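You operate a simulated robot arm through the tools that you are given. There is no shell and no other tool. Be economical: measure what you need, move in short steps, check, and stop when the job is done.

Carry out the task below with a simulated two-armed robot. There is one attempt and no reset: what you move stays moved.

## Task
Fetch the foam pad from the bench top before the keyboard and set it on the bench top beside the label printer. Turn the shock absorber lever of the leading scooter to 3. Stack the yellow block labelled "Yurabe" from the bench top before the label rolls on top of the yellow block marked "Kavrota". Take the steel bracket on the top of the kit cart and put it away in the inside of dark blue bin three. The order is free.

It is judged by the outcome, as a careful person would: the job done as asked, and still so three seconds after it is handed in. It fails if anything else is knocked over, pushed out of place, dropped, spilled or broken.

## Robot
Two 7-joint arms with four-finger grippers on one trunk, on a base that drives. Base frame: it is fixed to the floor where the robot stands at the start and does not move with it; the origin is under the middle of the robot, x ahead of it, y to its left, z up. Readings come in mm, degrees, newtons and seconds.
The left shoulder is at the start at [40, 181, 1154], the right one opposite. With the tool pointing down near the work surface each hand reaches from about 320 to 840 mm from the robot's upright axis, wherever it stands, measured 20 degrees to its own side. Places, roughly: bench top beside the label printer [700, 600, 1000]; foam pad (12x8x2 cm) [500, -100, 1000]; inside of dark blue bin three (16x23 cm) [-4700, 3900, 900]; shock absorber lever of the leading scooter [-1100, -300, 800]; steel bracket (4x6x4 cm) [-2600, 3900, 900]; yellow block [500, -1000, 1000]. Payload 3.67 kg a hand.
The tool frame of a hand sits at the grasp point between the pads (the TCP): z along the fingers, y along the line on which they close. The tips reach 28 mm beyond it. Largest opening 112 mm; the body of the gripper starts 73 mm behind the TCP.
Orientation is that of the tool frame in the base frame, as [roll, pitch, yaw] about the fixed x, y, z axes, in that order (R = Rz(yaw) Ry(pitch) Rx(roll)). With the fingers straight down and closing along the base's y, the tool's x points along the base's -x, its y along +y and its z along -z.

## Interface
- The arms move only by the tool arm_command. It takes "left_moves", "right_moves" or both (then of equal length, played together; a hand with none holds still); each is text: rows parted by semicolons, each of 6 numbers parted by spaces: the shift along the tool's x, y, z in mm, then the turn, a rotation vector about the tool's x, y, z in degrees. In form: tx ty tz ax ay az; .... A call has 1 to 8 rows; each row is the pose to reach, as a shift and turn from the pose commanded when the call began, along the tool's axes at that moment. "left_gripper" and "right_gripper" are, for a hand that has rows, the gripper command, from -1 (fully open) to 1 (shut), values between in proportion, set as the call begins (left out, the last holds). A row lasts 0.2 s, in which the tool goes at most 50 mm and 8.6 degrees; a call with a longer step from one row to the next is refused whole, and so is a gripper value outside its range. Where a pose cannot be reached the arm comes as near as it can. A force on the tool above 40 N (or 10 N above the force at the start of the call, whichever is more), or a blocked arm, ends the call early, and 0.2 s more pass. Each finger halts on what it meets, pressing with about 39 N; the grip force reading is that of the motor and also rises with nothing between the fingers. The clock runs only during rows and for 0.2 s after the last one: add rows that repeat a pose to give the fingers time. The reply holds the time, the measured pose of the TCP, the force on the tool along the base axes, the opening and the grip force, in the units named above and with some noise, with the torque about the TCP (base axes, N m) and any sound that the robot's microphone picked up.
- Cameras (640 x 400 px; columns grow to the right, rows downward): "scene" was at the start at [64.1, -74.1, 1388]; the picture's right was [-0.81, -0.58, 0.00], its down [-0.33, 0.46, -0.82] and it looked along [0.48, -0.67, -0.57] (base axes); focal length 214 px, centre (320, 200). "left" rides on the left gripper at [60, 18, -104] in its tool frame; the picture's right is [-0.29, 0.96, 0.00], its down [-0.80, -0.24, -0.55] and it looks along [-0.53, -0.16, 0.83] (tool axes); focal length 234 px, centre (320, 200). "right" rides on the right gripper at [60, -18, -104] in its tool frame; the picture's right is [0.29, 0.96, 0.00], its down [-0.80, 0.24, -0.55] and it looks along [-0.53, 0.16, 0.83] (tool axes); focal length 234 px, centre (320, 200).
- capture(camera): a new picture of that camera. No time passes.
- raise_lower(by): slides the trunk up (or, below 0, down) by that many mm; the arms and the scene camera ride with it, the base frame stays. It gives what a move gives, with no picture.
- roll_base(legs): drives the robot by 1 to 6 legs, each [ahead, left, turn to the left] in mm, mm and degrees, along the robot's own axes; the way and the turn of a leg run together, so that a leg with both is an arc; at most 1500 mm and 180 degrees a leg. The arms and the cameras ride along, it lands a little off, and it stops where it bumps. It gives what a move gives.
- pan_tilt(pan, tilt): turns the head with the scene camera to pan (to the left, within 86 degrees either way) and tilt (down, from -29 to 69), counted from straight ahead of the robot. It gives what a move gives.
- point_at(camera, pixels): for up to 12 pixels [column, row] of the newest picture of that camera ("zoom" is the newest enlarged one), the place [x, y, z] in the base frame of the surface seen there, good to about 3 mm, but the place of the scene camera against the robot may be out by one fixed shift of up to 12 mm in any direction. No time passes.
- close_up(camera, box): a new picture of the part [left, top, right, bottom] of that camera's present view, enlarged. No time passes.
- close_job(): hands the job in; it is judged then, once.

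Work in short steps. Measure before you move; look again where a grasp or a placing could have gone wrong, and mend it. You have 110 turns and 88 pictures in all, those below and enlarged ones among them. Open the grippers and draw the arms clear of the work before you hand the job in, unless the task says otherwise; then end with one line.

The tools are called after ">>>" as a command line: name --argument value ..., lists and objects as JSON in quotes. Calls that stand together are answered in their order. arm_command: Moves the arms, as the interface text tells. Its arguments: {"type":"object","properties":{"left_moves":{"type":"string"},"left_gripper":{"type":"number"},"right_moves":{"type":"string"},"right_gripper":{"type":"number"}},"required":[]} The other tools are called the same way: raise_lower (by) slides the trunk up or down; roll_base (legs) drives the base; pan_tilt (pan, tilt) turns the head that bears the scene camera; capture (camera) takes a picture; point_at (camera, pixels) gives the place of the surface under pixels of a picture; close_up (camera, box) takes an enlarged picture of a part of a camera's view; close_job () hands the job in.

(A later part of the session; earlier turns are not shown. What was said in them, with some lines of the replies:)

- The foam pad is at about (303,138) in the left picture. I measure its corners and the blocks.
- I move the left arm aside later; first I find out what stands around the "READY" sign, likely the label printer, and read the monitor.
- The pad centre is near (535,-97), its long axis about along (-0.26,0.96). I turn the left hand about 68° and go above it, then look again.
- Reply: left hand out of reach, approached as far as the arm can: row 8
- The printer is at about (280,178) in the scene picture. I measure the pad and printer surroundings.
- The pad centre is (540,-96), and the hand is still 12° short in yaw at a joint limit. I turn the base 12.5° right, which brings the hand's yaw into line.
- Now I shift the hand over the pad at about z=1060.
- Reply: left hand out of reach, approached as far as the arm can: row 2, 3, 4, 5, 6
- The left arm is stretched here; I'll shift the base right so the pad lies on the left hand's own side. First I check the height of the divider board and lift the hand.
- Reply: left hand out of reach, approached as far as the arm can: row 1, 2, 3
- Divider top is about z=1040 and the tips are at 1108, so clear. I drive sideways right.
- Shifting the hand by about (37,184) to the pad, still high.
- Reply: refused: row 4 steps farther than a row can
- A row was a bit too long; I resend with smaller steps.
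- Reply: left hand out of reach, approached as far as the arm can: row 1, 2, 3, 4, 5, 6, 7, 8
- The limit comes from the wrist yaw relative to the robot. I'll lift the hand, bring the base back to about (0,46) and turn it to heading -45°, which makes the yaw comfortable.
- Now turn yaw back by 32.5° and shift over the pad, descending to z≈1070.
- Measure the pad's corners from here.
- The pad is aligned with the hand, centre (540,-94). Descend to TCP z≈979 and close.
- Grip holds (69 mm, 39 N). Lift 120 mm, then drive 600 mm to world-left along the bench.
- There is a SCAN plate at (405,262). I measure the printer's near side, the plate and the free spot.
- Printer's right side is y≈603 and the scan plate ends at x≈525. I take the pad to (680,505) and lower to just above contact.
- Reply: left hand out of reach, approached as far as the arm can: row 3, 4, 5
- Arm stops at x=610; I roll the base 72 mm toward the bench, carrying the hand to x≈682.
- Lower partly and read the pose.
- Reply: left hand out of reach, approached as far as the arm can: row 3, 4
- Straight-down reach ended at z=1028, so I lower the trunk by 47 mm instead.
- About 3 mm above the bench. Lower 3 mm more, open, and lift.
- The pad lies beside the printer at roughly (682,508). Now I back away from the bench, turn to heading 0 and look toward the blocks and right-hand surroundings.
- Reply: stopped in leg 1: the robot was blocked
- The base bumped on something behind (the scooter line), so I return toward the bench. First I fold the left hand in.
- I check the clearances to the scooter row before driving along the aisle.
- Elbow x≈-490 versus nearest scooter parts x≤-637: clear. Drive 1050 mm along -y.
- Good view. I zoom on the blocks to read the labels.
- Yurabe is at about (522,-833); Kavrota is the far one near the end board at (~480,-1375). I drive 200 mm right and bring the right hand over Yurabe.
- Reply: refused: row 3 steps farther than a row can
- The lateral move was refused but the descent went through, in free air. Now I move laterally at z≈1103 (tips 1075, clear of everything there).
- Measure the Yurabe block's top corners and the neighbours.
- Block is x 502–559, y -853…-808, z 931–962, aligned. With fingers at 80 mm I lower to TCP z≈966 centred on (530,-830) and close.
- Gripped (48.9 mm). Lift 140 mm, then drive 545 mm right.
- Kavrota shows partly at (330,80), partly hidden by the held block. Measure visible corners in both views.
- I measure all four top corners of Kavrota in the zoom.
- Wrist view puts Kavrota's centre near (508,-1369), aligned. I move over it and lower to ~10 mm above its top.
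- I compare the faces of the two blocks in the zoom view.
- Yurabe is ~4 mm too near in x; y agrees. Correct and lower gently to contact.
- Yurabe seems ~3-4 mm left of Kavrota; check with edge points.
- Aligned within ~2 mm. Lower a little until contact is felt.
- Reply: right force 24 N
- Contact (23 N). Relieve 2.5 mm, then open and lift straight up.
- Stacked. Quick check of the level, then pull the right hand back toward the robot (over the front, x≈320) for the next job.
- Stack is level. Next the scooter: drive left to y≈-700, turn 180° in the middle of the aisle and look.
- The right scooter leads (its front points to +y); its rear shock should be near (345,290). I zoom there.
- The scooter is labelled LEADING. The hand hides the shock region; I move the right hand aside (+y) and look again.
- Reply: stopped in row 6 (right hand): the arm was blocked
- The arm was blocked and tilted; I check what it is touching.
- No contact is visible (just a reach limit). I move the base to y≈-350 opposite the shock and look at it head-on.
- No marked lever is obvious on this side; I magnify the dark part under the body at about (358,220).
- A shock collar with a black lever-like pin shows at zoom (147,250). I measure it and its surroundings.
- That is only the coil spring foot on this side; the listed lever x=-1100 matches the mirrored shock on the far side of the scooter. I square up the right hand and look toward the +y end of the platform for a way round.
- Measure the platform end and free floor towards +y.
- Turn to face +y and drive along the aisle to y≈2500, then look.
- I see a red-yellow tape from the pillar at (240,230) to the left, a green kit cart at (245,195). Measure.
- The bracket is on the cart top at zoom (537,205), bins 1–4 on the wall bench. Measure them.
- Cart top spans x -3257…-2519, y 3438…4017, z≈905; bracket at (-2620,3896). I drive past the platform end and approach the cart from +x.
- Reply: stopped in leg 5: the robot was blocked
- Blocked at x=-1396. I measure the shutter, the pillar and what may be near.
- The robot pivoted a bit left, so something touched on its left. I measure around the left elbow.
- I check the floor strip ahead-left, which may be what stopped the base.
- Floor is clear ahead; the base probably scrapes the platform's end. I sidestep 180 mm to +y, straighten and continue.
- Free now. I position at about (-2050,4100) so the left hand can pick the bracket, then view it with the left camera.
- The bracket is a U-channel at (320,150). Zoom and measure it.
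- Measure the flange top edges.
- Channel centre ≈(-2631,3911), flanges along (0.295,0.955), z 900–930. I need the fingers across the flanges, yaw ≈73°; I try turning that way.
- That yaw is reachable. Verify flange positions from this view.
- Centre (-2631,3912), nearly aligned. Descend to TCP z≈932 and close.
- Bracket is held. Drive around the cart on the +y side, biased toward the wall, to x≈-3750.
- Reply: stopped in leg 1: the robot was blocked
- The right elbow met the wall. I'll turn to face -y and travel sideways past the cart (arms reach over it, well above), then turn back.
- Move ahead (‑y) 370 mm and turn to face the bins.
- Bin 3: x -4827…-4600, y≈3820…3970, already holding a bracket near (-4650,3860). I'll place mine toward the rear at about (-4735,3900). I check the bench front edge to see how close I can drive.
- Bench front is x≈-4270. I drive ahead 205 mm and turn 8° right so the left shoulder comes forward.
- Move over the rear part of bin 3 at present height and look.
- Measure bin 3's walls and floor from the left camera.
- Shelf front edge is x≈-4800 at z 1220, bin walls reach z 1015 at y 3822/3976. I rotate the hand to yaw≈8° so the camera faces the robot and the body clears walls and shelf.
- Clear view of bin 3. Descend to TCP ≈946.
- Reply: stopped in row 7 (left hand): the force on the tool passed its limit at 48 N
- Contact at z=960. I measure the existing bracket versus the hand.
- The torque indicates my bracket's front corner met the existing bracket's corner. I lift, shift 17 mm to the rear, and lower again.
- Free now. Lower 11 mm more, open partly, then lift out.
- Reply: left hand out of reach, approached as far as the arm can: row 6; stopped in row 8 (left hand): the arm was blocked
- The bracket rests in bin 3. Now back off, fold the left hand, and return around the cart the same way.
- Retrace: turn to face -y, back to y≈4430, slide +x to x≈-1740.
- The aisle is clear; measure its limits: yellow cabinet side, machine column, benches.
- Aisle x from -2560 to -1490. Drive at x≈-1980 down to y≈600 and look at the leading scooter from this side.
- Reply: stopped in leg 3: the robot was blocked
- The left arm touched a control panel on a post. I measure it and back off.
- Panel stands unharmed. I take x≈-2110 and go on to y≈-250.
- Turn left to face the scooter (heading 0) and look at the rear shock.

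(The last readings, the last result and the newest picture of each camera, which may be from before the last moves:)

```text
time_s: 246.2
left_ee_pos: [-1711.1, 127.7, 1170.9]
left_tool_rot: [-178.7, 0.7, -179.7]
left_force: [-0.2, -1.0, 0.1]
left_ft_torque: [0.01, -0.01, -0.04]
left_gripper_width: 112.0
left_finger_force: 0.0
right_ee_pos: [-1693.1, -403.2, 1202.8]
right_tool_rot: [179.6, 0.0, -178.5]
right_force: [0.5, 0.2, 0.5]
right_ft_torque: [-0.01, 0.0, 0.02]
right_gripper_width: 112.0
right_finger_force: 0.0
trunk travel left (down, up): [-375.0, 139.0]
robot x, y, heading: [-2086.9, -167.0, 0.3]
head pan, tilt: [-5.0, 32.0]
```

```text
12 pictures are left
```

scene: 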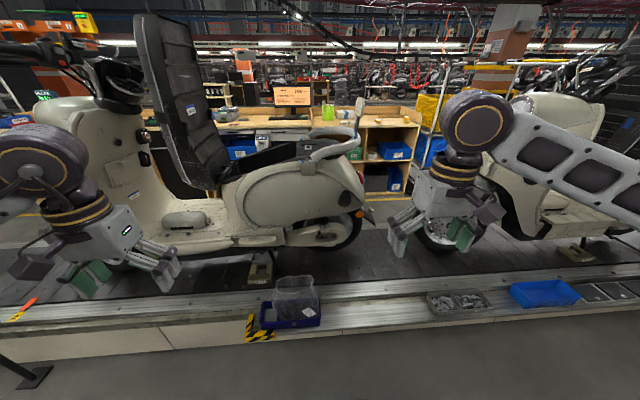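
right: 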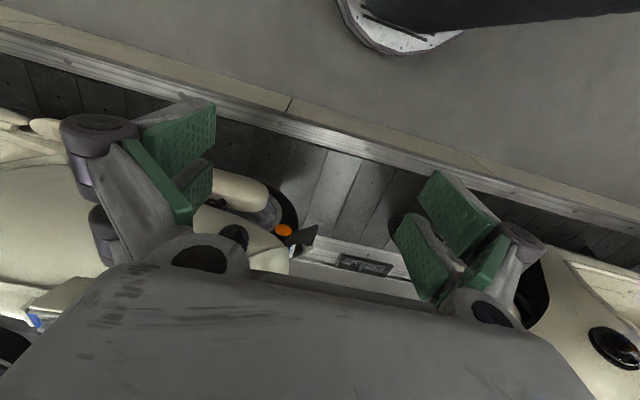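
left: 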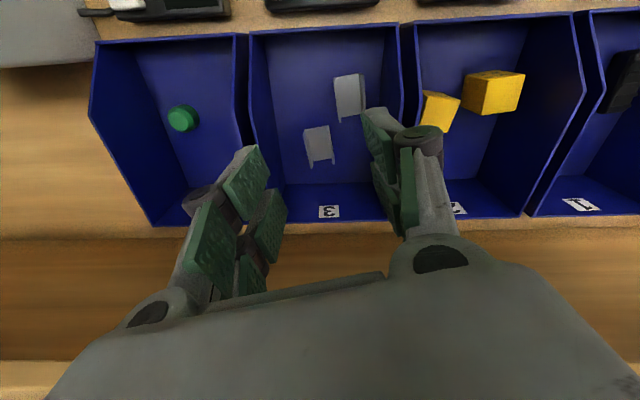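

>>> close_up --camera "scene" --box '[270, 200, 366, 260]'

>>> point_at --camera "zoom" --pixels '[[230, 150], [250, 200], [280, 150], [320, 140], [200, 200], [350, 200], [300, 250], [150, 100], [400, 100], [230, 180]]'

```text
6.67 times, centred on (318, 230) of scene
```

zoom: 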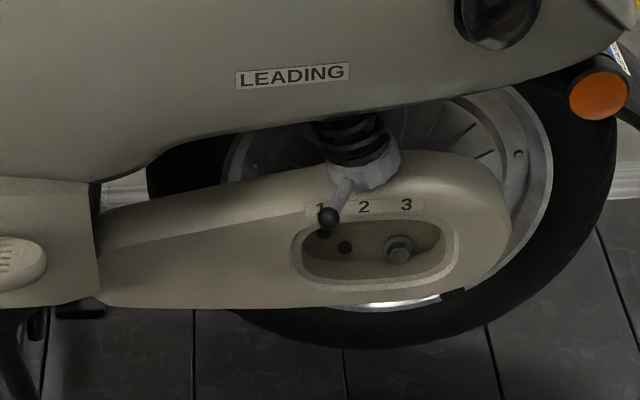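

```text
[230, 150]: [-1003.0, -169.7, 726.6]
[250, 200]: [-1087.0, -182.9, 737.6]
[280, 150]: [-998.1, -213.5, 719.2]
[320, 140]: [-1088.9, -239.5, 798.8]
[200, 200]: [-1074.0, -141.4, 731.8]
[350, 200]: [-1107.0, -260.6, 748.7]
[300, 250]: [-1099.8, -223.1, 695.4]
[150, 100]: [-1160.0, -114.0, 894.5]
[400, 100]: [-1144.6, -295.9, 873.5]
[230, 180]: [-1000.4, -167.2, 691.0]
```

Found it: the lever with a ball end stands at 1, scale 1-2-3 runs to the right (toward -y). Measure ball, collar and labels.

>>> point_at --camera "zoom" --pixels '[[328, 216], [325, 232], [340, 195], [350, 185], [362, 165], [395, 165], [330, 175], [320, 207], [364, 206], [406, 204], [385, 180], [420, 215]]'

```text
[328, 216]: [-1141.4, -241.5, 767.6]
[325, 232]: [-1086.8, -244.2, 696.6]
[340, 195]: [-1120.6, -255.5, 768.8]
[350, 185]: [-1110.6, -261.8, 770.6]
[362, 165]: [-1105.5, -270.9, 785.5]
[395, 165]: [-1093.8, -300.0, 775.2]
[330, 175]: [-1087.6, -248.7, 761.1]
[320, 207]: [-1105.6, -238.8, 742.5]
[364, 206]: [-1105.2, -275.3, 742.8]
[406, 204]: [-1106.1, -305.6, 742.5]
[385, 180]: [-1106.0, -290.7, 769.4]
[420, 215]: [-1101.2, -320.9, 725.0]
```

Ball front ≈(-1141,-242,768), collar centre y≈-273, "3" at y≈-306. I'll approach with the right hand tilted 45° and push the ball toward -y. First position the base at about (-1800,-60) and lower the trunk 200 mm.

>>> roll_base --legs '[[0, 105, 0], [270, 0, 0]]'

>>> raise_lower --by -200

>>> arm_command --right_moves "0 0 0 0 8 0;0 0 0 0 16 0;0 0 0 0 24 0;0 0 0 0 32 0;0 0 0 0 40 0;0 0 0 0 45 0;0 0 0 0 45 0" --right_gripper 0.3

```text
time_s: 248.9
left_ee_pos: [-1433.3, 234.3, 1172.5]
left_tool_rot: [-178.9, 0.8, -179.7]
left_force: [-0.3, -0.4, -0.8]
left_ft_torque: [0.0, -0.01, 0.0]
left_gripper_width: 111.9
left_finger_force: 0.1
right_ee_pos: [-1413.5, -297.3, 1203.2]
right_tool_rot: [179.6, 0.0, -178.4]
right_force: [0.3, 0.1, -1.4]
right_ft_torque: [0.0, -0.01, -0.02]
right_gripper_width: 112.3
right_finger_force: 0.0
trunk travel left (down, up): [-375.0, 139.0]
robot x, y, heading: [-1810.9, -65.7, 0.3]
head pan, tilt: [-5.0, 32.0]
```

```text
time_s: 251.1
left_ee_pos: [-1432.7, 234.2, 974.5]
left_tool_rot: [-178.8, 0.7, -179.5]
left_force: [-0.1, -1.6, -0.1]
left_ft_torque: [-0.02, 0.02, 0.0]
left_gripper_width: 112.3
left_finger_force: 0.1
right_ee_pos: [-1414.3, -296.9, 1005.1]
right_tool_rot: [179.7, -0.2, -178.5]
right_force: [-1.7, -0.7, 0.2]
right_ft_torque: [-0.01, -0.01, 0.01]
right_gripper_width: 112.3
right_finger_force: 0.0
trunk travel left (down, up): [-175.0, 339.0]
robot x, y, heading: [-1810.0, -66.9, 0.7]
head pan, tilt: [-5.0, 32.0]
```

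```text
time_s: 252.7
left_ee_pos: [-1434.2, 234.4, 972.7]
left_tool_rot: [-178.7, 0.8, -179.6]
left_force: [-0.2, 0.4, 0.2]
left_ft_torque: [-0.02, -0.01, 0.02]
left_gripper_width: 111.9
left_finger_force: 0.1
right_ee_pos: [-1414.0, -296.7, 1004.7]
right_tool_rot: [179.4, -45.1, -178.0]
right_force: [-0.3, -0.2, -0.2]
right_ft_torque: [0.0, 0.02, -0.02]
right_gripper_width: 39.2
right_finger_force: 0.1
trunk travel left (down, up): [-175.0, 339.0]
robot x, y, heading: [-1811.5, -66.8, 0.5]
head pan, tilt: [-5.0, 32.0]
```

The tilt went the wrong way; I rotate back to -45° about the tool's y.

>>> arm_command --right_moves "0 0 0 0 -8.5 0;0 0 0 0 -17 0;0 0 0 0 -25.5 0;0 0 0 0 -34 0;0 0 0 0 -42.5 0;0 0 0 0 -51 0;0 0 0 0 -59.5 0;0 0 0 0 -68 0"

>>> arm_command --right_moves "0 0 0 0 -8 0;0 0 0 0 -16 0;0 0 0 0 -22 0;0 0 0 0 -22 0"

>>> capture --camera "right"

```text
time_s: 254.5
left_ee_pos: [-1433.4, 233.3, 973.7]
left_tool_rot: [-178.8, 0.8, -179.6]
left_force: [-0.4, 0.1, 0.0]
left_ft_torque: [-0.01, -0.03, -0.01]
left_gripper_width: 111.8
left_finger_force: 0.0
right_ee_pos: [-1415.5, -297.4, 1005.4]
right_tool_rot: [179.5, 23.1, -178.6]
right_force: [-0.6, -0.3, -0.3]
right_ft_torque: [-0.02, -0.02, 0.0]
right_gripper_width: 39.2
right_finger_force: 0.1
trunk travel left (down, up): [-175.0, 339.0]
robot x, y, heading: [-1806.4, -66.7, 0.7]
head pan, tilt: [-5.0, 32.0]
```

```text
time_s: 255.5
left_ee_pos: [-1434.1, 233.3, 972.6]
left_tool_rot: [-178.9, 0.7, -179.5]
left_force: [0.7, 0.7, 0.2]
left_ft_torque: [0.01, -0.01, 0.01]
left_gripper_width: 112.3
left_finger_force: 0.2
right_ee_pos: [-1352.1, -291.2, 1042.5]
right_tool_rot: [179.5, 45.0, -178.8]
right_force: [-0.5, -0.3, 0.5]
right_ft_torque: [0.02, -0.02, 0.0]
right_gripper_width: 39.0
right_finger_force: 0.0
right hand out of reach, approached as far as the arm can: row 1, 2, 3, 4
trunk travel left (down, up): [-175.0, 339.0]
robot x, y, heading: [-1812.6, -66.2, 0.4]
head pan, tilt: [-5.0, 32.0]
```

```text
10 pictures are left
```

right: 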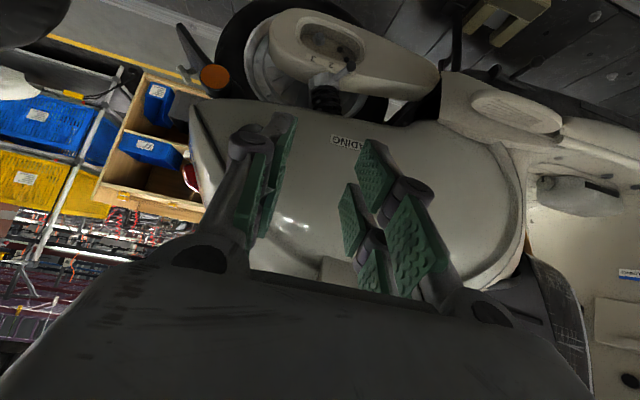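

The lever is visible at about (348,65) in the right picture; zoom and measure with the wrist camera.

>>> close_up --camera "right" --box '[290, 30, 386, 90]'

```text
6.67 times, centred on (338, 60) of right
```

zoom: 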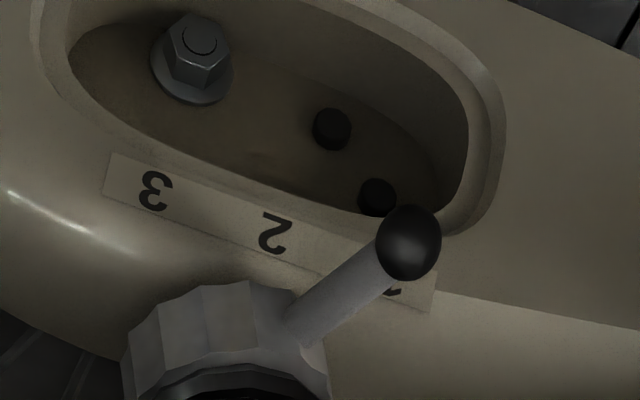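

>>> point_at --camera "zoom" --pixels '[[408, 240], [436, 240], [382, 240], [408, 210], [340, 300], [295, 325], [230, 300], [395, 290], [272, 235], [155, 190], [160, 340], [310, 360]]'

```text
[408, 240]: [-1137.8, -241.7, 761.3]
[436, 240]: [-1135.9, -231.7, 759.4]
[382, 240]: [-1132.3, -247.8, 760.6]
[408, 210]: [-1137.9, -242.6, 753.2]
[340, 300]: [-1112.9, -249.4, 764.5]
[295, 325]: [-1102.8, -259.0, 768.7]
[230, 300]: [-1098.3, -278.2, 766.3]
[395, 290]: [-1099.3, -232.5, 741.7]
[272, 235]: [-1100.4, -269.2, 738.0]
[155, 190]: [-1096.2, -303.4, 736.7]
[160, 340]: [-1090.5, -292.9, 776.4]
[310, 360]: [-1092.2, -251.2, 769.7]
```

Ball centre ≈(-1131,-241,760); position 3 mirrors to y≈-297. I go to a pre-point 120 mm back along the approach line.

>>> arm_command --right_moves "7 8 37 0 0 0;14 16 74 0 0 0;21 24 111 0 0 0;28 32 148 0 0 0;35 40 185 0 0 0;42 47 222 0 0 0;42 47 222 0 0 0" --right_gripper 0.3

```text
time_s: 257.1
left_ee_pos: [-1433.0, 234.3, 973.4]
left_tool_rot: [-178.8, 0.6, -179.6]
left_force: [-0.3, 0.5, 0.3]
left_ft_torque: [-0.01, -0.03, 0.02]
left_gripper_width: 111.9
left_finger_force: 0.1
right_ee_pos: [-1226.5, -239.8, 853.4]
right_tool_rot: [179.4, 45.1, -178.8]
right_force: [-0.7, 1.6, 0.4]
right_ft_torque: [0.0, -0.01, 0.0]
right_gripper_width: 38.9
right_finger_force: 0.0
trunk travel left (down, up): [-175.0, 339.0]
robot x, y, heading: [-1811.5, -62.7, 0.4]
head pan, tilt: [-5.0, 32.0]
```

On point. Advance 119 mm along the fingers to straddle the ball.

>>> arm_command --right_moves "0 -1 40 0 0 0;-1 -2 80 0 0 0;-1 -3 105 0 0 0;-1.5 -3 119 0 0 0;-1.5 -3 119 0 0 0"

>>> capture --camera "right"

```text
time_s: 258.3
left_ee_pos: [-1433.5, 233.5, 972.6]
left_tool_rot: [-178.8, 0.7, -179.6]
left_force: [-1.0, -0.7, 0.3]
left_ft_torque: [0.01, 0.02, -0.01]
left_gripper_width: 112.1
left_finger_force: 0.1
right_ee_pos: [-1141.4, -240.9, 771.2]
right_tool_rot: [179.4, 44.9, -178.9]
right_force: [0.9, 0.3, 0.2]
right_ft_torque: [-0.02, 0.02, 0.0]
right_gripper_width: 39.0
right_finger_force: 0.1
trunk travel left (down, up): [-175.0, 339.0]
robot x, y, heading: [-1811.9, -64.8, 0.4]
head pan, tilt: [-5.0, 32.0]
```

```text
8 pictures are left
```

right: 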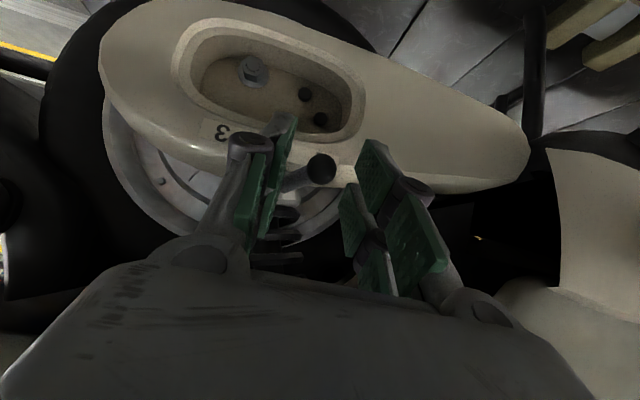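

The ball sits between the fingers. Push toward -y by 60 mm, then check.

>>> arm_command --right_moves "0 -8 0 0 0 0;0 -16 0 0 0 0;0 -24 0 0 0 0;0 -32 0 0 0 0;0 -40 0 0 0 0;0 -48 0 0 0 0;0 -55 0 0 0 0;0 -60 0 0 0 0"

>>> capture --camera "right"

```text
time_s: 260.1
left_ee_pos: [-1431.1, 234.2, 973.2]
left_tool_rot: [-178.8, 0.7, -179.6]
left_force: [-0.2, 0.1, -0.4]
left_ft_torque: [0.03, 0.01, 0.0]
left_gripper_width: 112.0
left_finger_force: 0.1
right_ee_pos: [-1138.6, -303.2, 769.0]
right_tool_rot: [179.4, 44.9, -178.8]
right_force: [0.1, 0.2, 0.3]
right_ft_torque: [0.03, 0.0, 0.07]
right_gripper_width: 39.4
right_finger_force: 0.0
trunk travel left (down, up): [-175.0, 339.0]
robot x, y, heading: [-1813.5, -61.5, 0.5]
head pan, tilt: [-5.0, 32.0]
```

```text
7 pictures are left
```

right: 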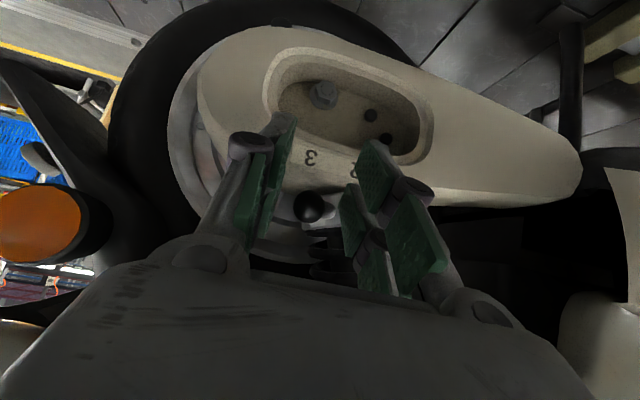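

The lever followed. Measure the ball now.

>>> point_at --camera "right" --pixels '[[309, 206], [322, 206], [297, 206], [308, 157], [330, 228], [322, 225]]'

```text
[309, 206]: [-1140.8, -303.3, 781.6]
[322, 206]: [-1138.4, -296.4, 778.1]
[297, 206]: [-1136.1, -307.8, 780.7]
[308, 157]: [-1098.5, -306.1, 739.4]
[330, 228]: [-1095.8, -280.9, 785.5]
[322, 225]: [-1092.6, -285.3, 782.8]
```

The ball snapped to y≈-302, in line with "3" (y≈-305), and sits free between the fingers. Withdraw straight back and check.

>>> arm_command --right_moves "0 0 -40 0 0 0;0 0 -80 0 0 0;0 0 -120 0 0 0;0 0 -160 0 0 0;0 0 -200 0 0 0;0 0 -240 0 0 0;0 0 -240 0 0 0"

>>> close_up --camera "right" --box '[260, 40, 404, 130]'

```text
time_s: 261.7
left_ee_pos: [-1432.1, 232.6, 972.8]
left_tool_rot: [-178.8, 0.7, -179.7]
left_force: [-0.3, -0.2, -0.6]
left_ft_torque: [0.04, 0.01, 0.05]
left_gripper_width: 112.2
left_finger_force: 0.1
right_ee_pos: [-1309.3, -304.7, 943.5]
right_tool_rot: [179.5, 44.9, -178.8]
right_force: [1.0, -0.8, 0.6]
right_ft_torque: [-0.01, 0.01, -0.02]
right_gripper_width: 39.0
right_finger_force: 0.0
trunk travel left (down, up): [-175.0, 339.0]
robot x, y, heading: [-1811.7, -65.9, 0.3]
head pan, tilt: [-5.0, 32.0]
```

```text
4.44 times, centred on (332, 85) of right
```

zoom: 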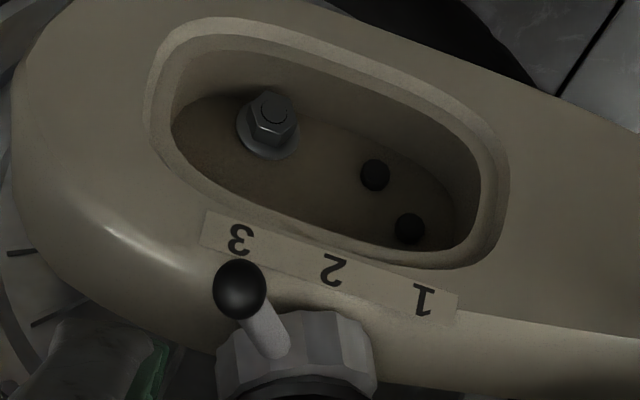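

The lever points at 3. Open the gripper and draw the robot back clear of the work.

>>> arm_command --right_moves "0 0 -20 0 0 0;0 0 -40 0 0 0;0 0 -40 0 0 0;0 0 -40 0 0 0" --right_gripper -1

>>> roll_base --legs '[[-200, 0, 0]]'

>>> capture --camera "scene"

```text
time_s: 262.7
left_ee_pos: [-1432.7, 233.9, 973.1]
left_tool_rot: [-178.9, 0.7, -179.6]
left_force: [0.0, -0.5, -1.0]
left_ft_torque: [0.02, 0.03, -0.02]
left_gripper_width: 112.0
left_finger_force: 0.1
right_ee_pos: [-1323.3, -307.2, 973.9]
right_tool_rot: [179.5, 44.9, -178.8]
right_force: [0.5, 0.0, -0.2]
right_ft_torque: [0.0, -0.01, -0.01]
right_gripper_width: 111.9
right_finger_force: 0.1
right hand out of reach, approached as far as the arm can: row 2, 3, 4
trunk travel left (down, up): [-175.0, 339.0]
robot x, y, heading: [-1813.7, -62.3, 0.4]
head pan, tilt: [-5.0, 32.0]
```

```text
time_s: 264.4
left_ee_pos: [-1635.0, 230.0, 973.2]
left_tool_rot: [-178.8, 0.8, 179.9]
left_force: [-0.1, 0.2, 0.4]
left_ft_torque: [0.0, -0.03, 0.0]
left_gripper_width: 112.1
left_finger_force: 0.1
right_ee_pos: [-1529.9, -311.2, 973.5]
right_tool_rot: [179.4, 44.9, -179.3]
right_force: [-0.6, -0.2, -0.3]
right_ft_torque: [-0.01, -0.04, 0.03]
right_gripper_width: 111.8
right_finger_force: 0.0
trunk travel left (down, up): [-175.0, 339.0]
robot x, y, heading: [-2014.1, -65.5, 0.1]
head pan, tilt: [-5.0, 32.0]
```

```text
5 pictures are left
```

scene: 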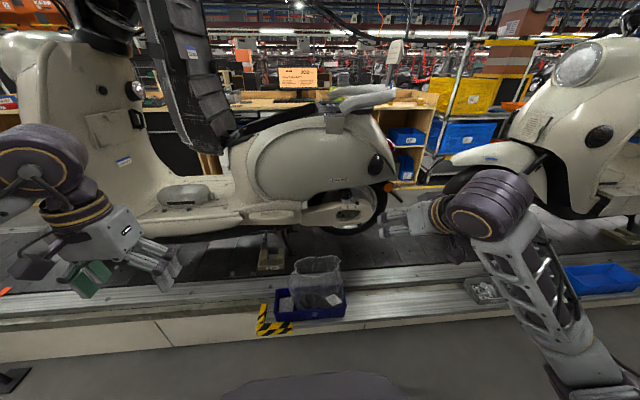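

Everything is in place and both hands are open and clear, so I hand the job in.

>>> close_job

```text
The job is handed in.
```

All four jobs are done and handed in: the foam pad is beside the label printer, Yurabe is stacked on Kavrota, the steel bracket is in dark blue bin three, and the leading scooter's lever is at 3. On the way the robot bumped a few fixed things, including the control panel post and a wall, and the bracket briefly pressed on the one already in bin three; I saw no sign that anything moved.
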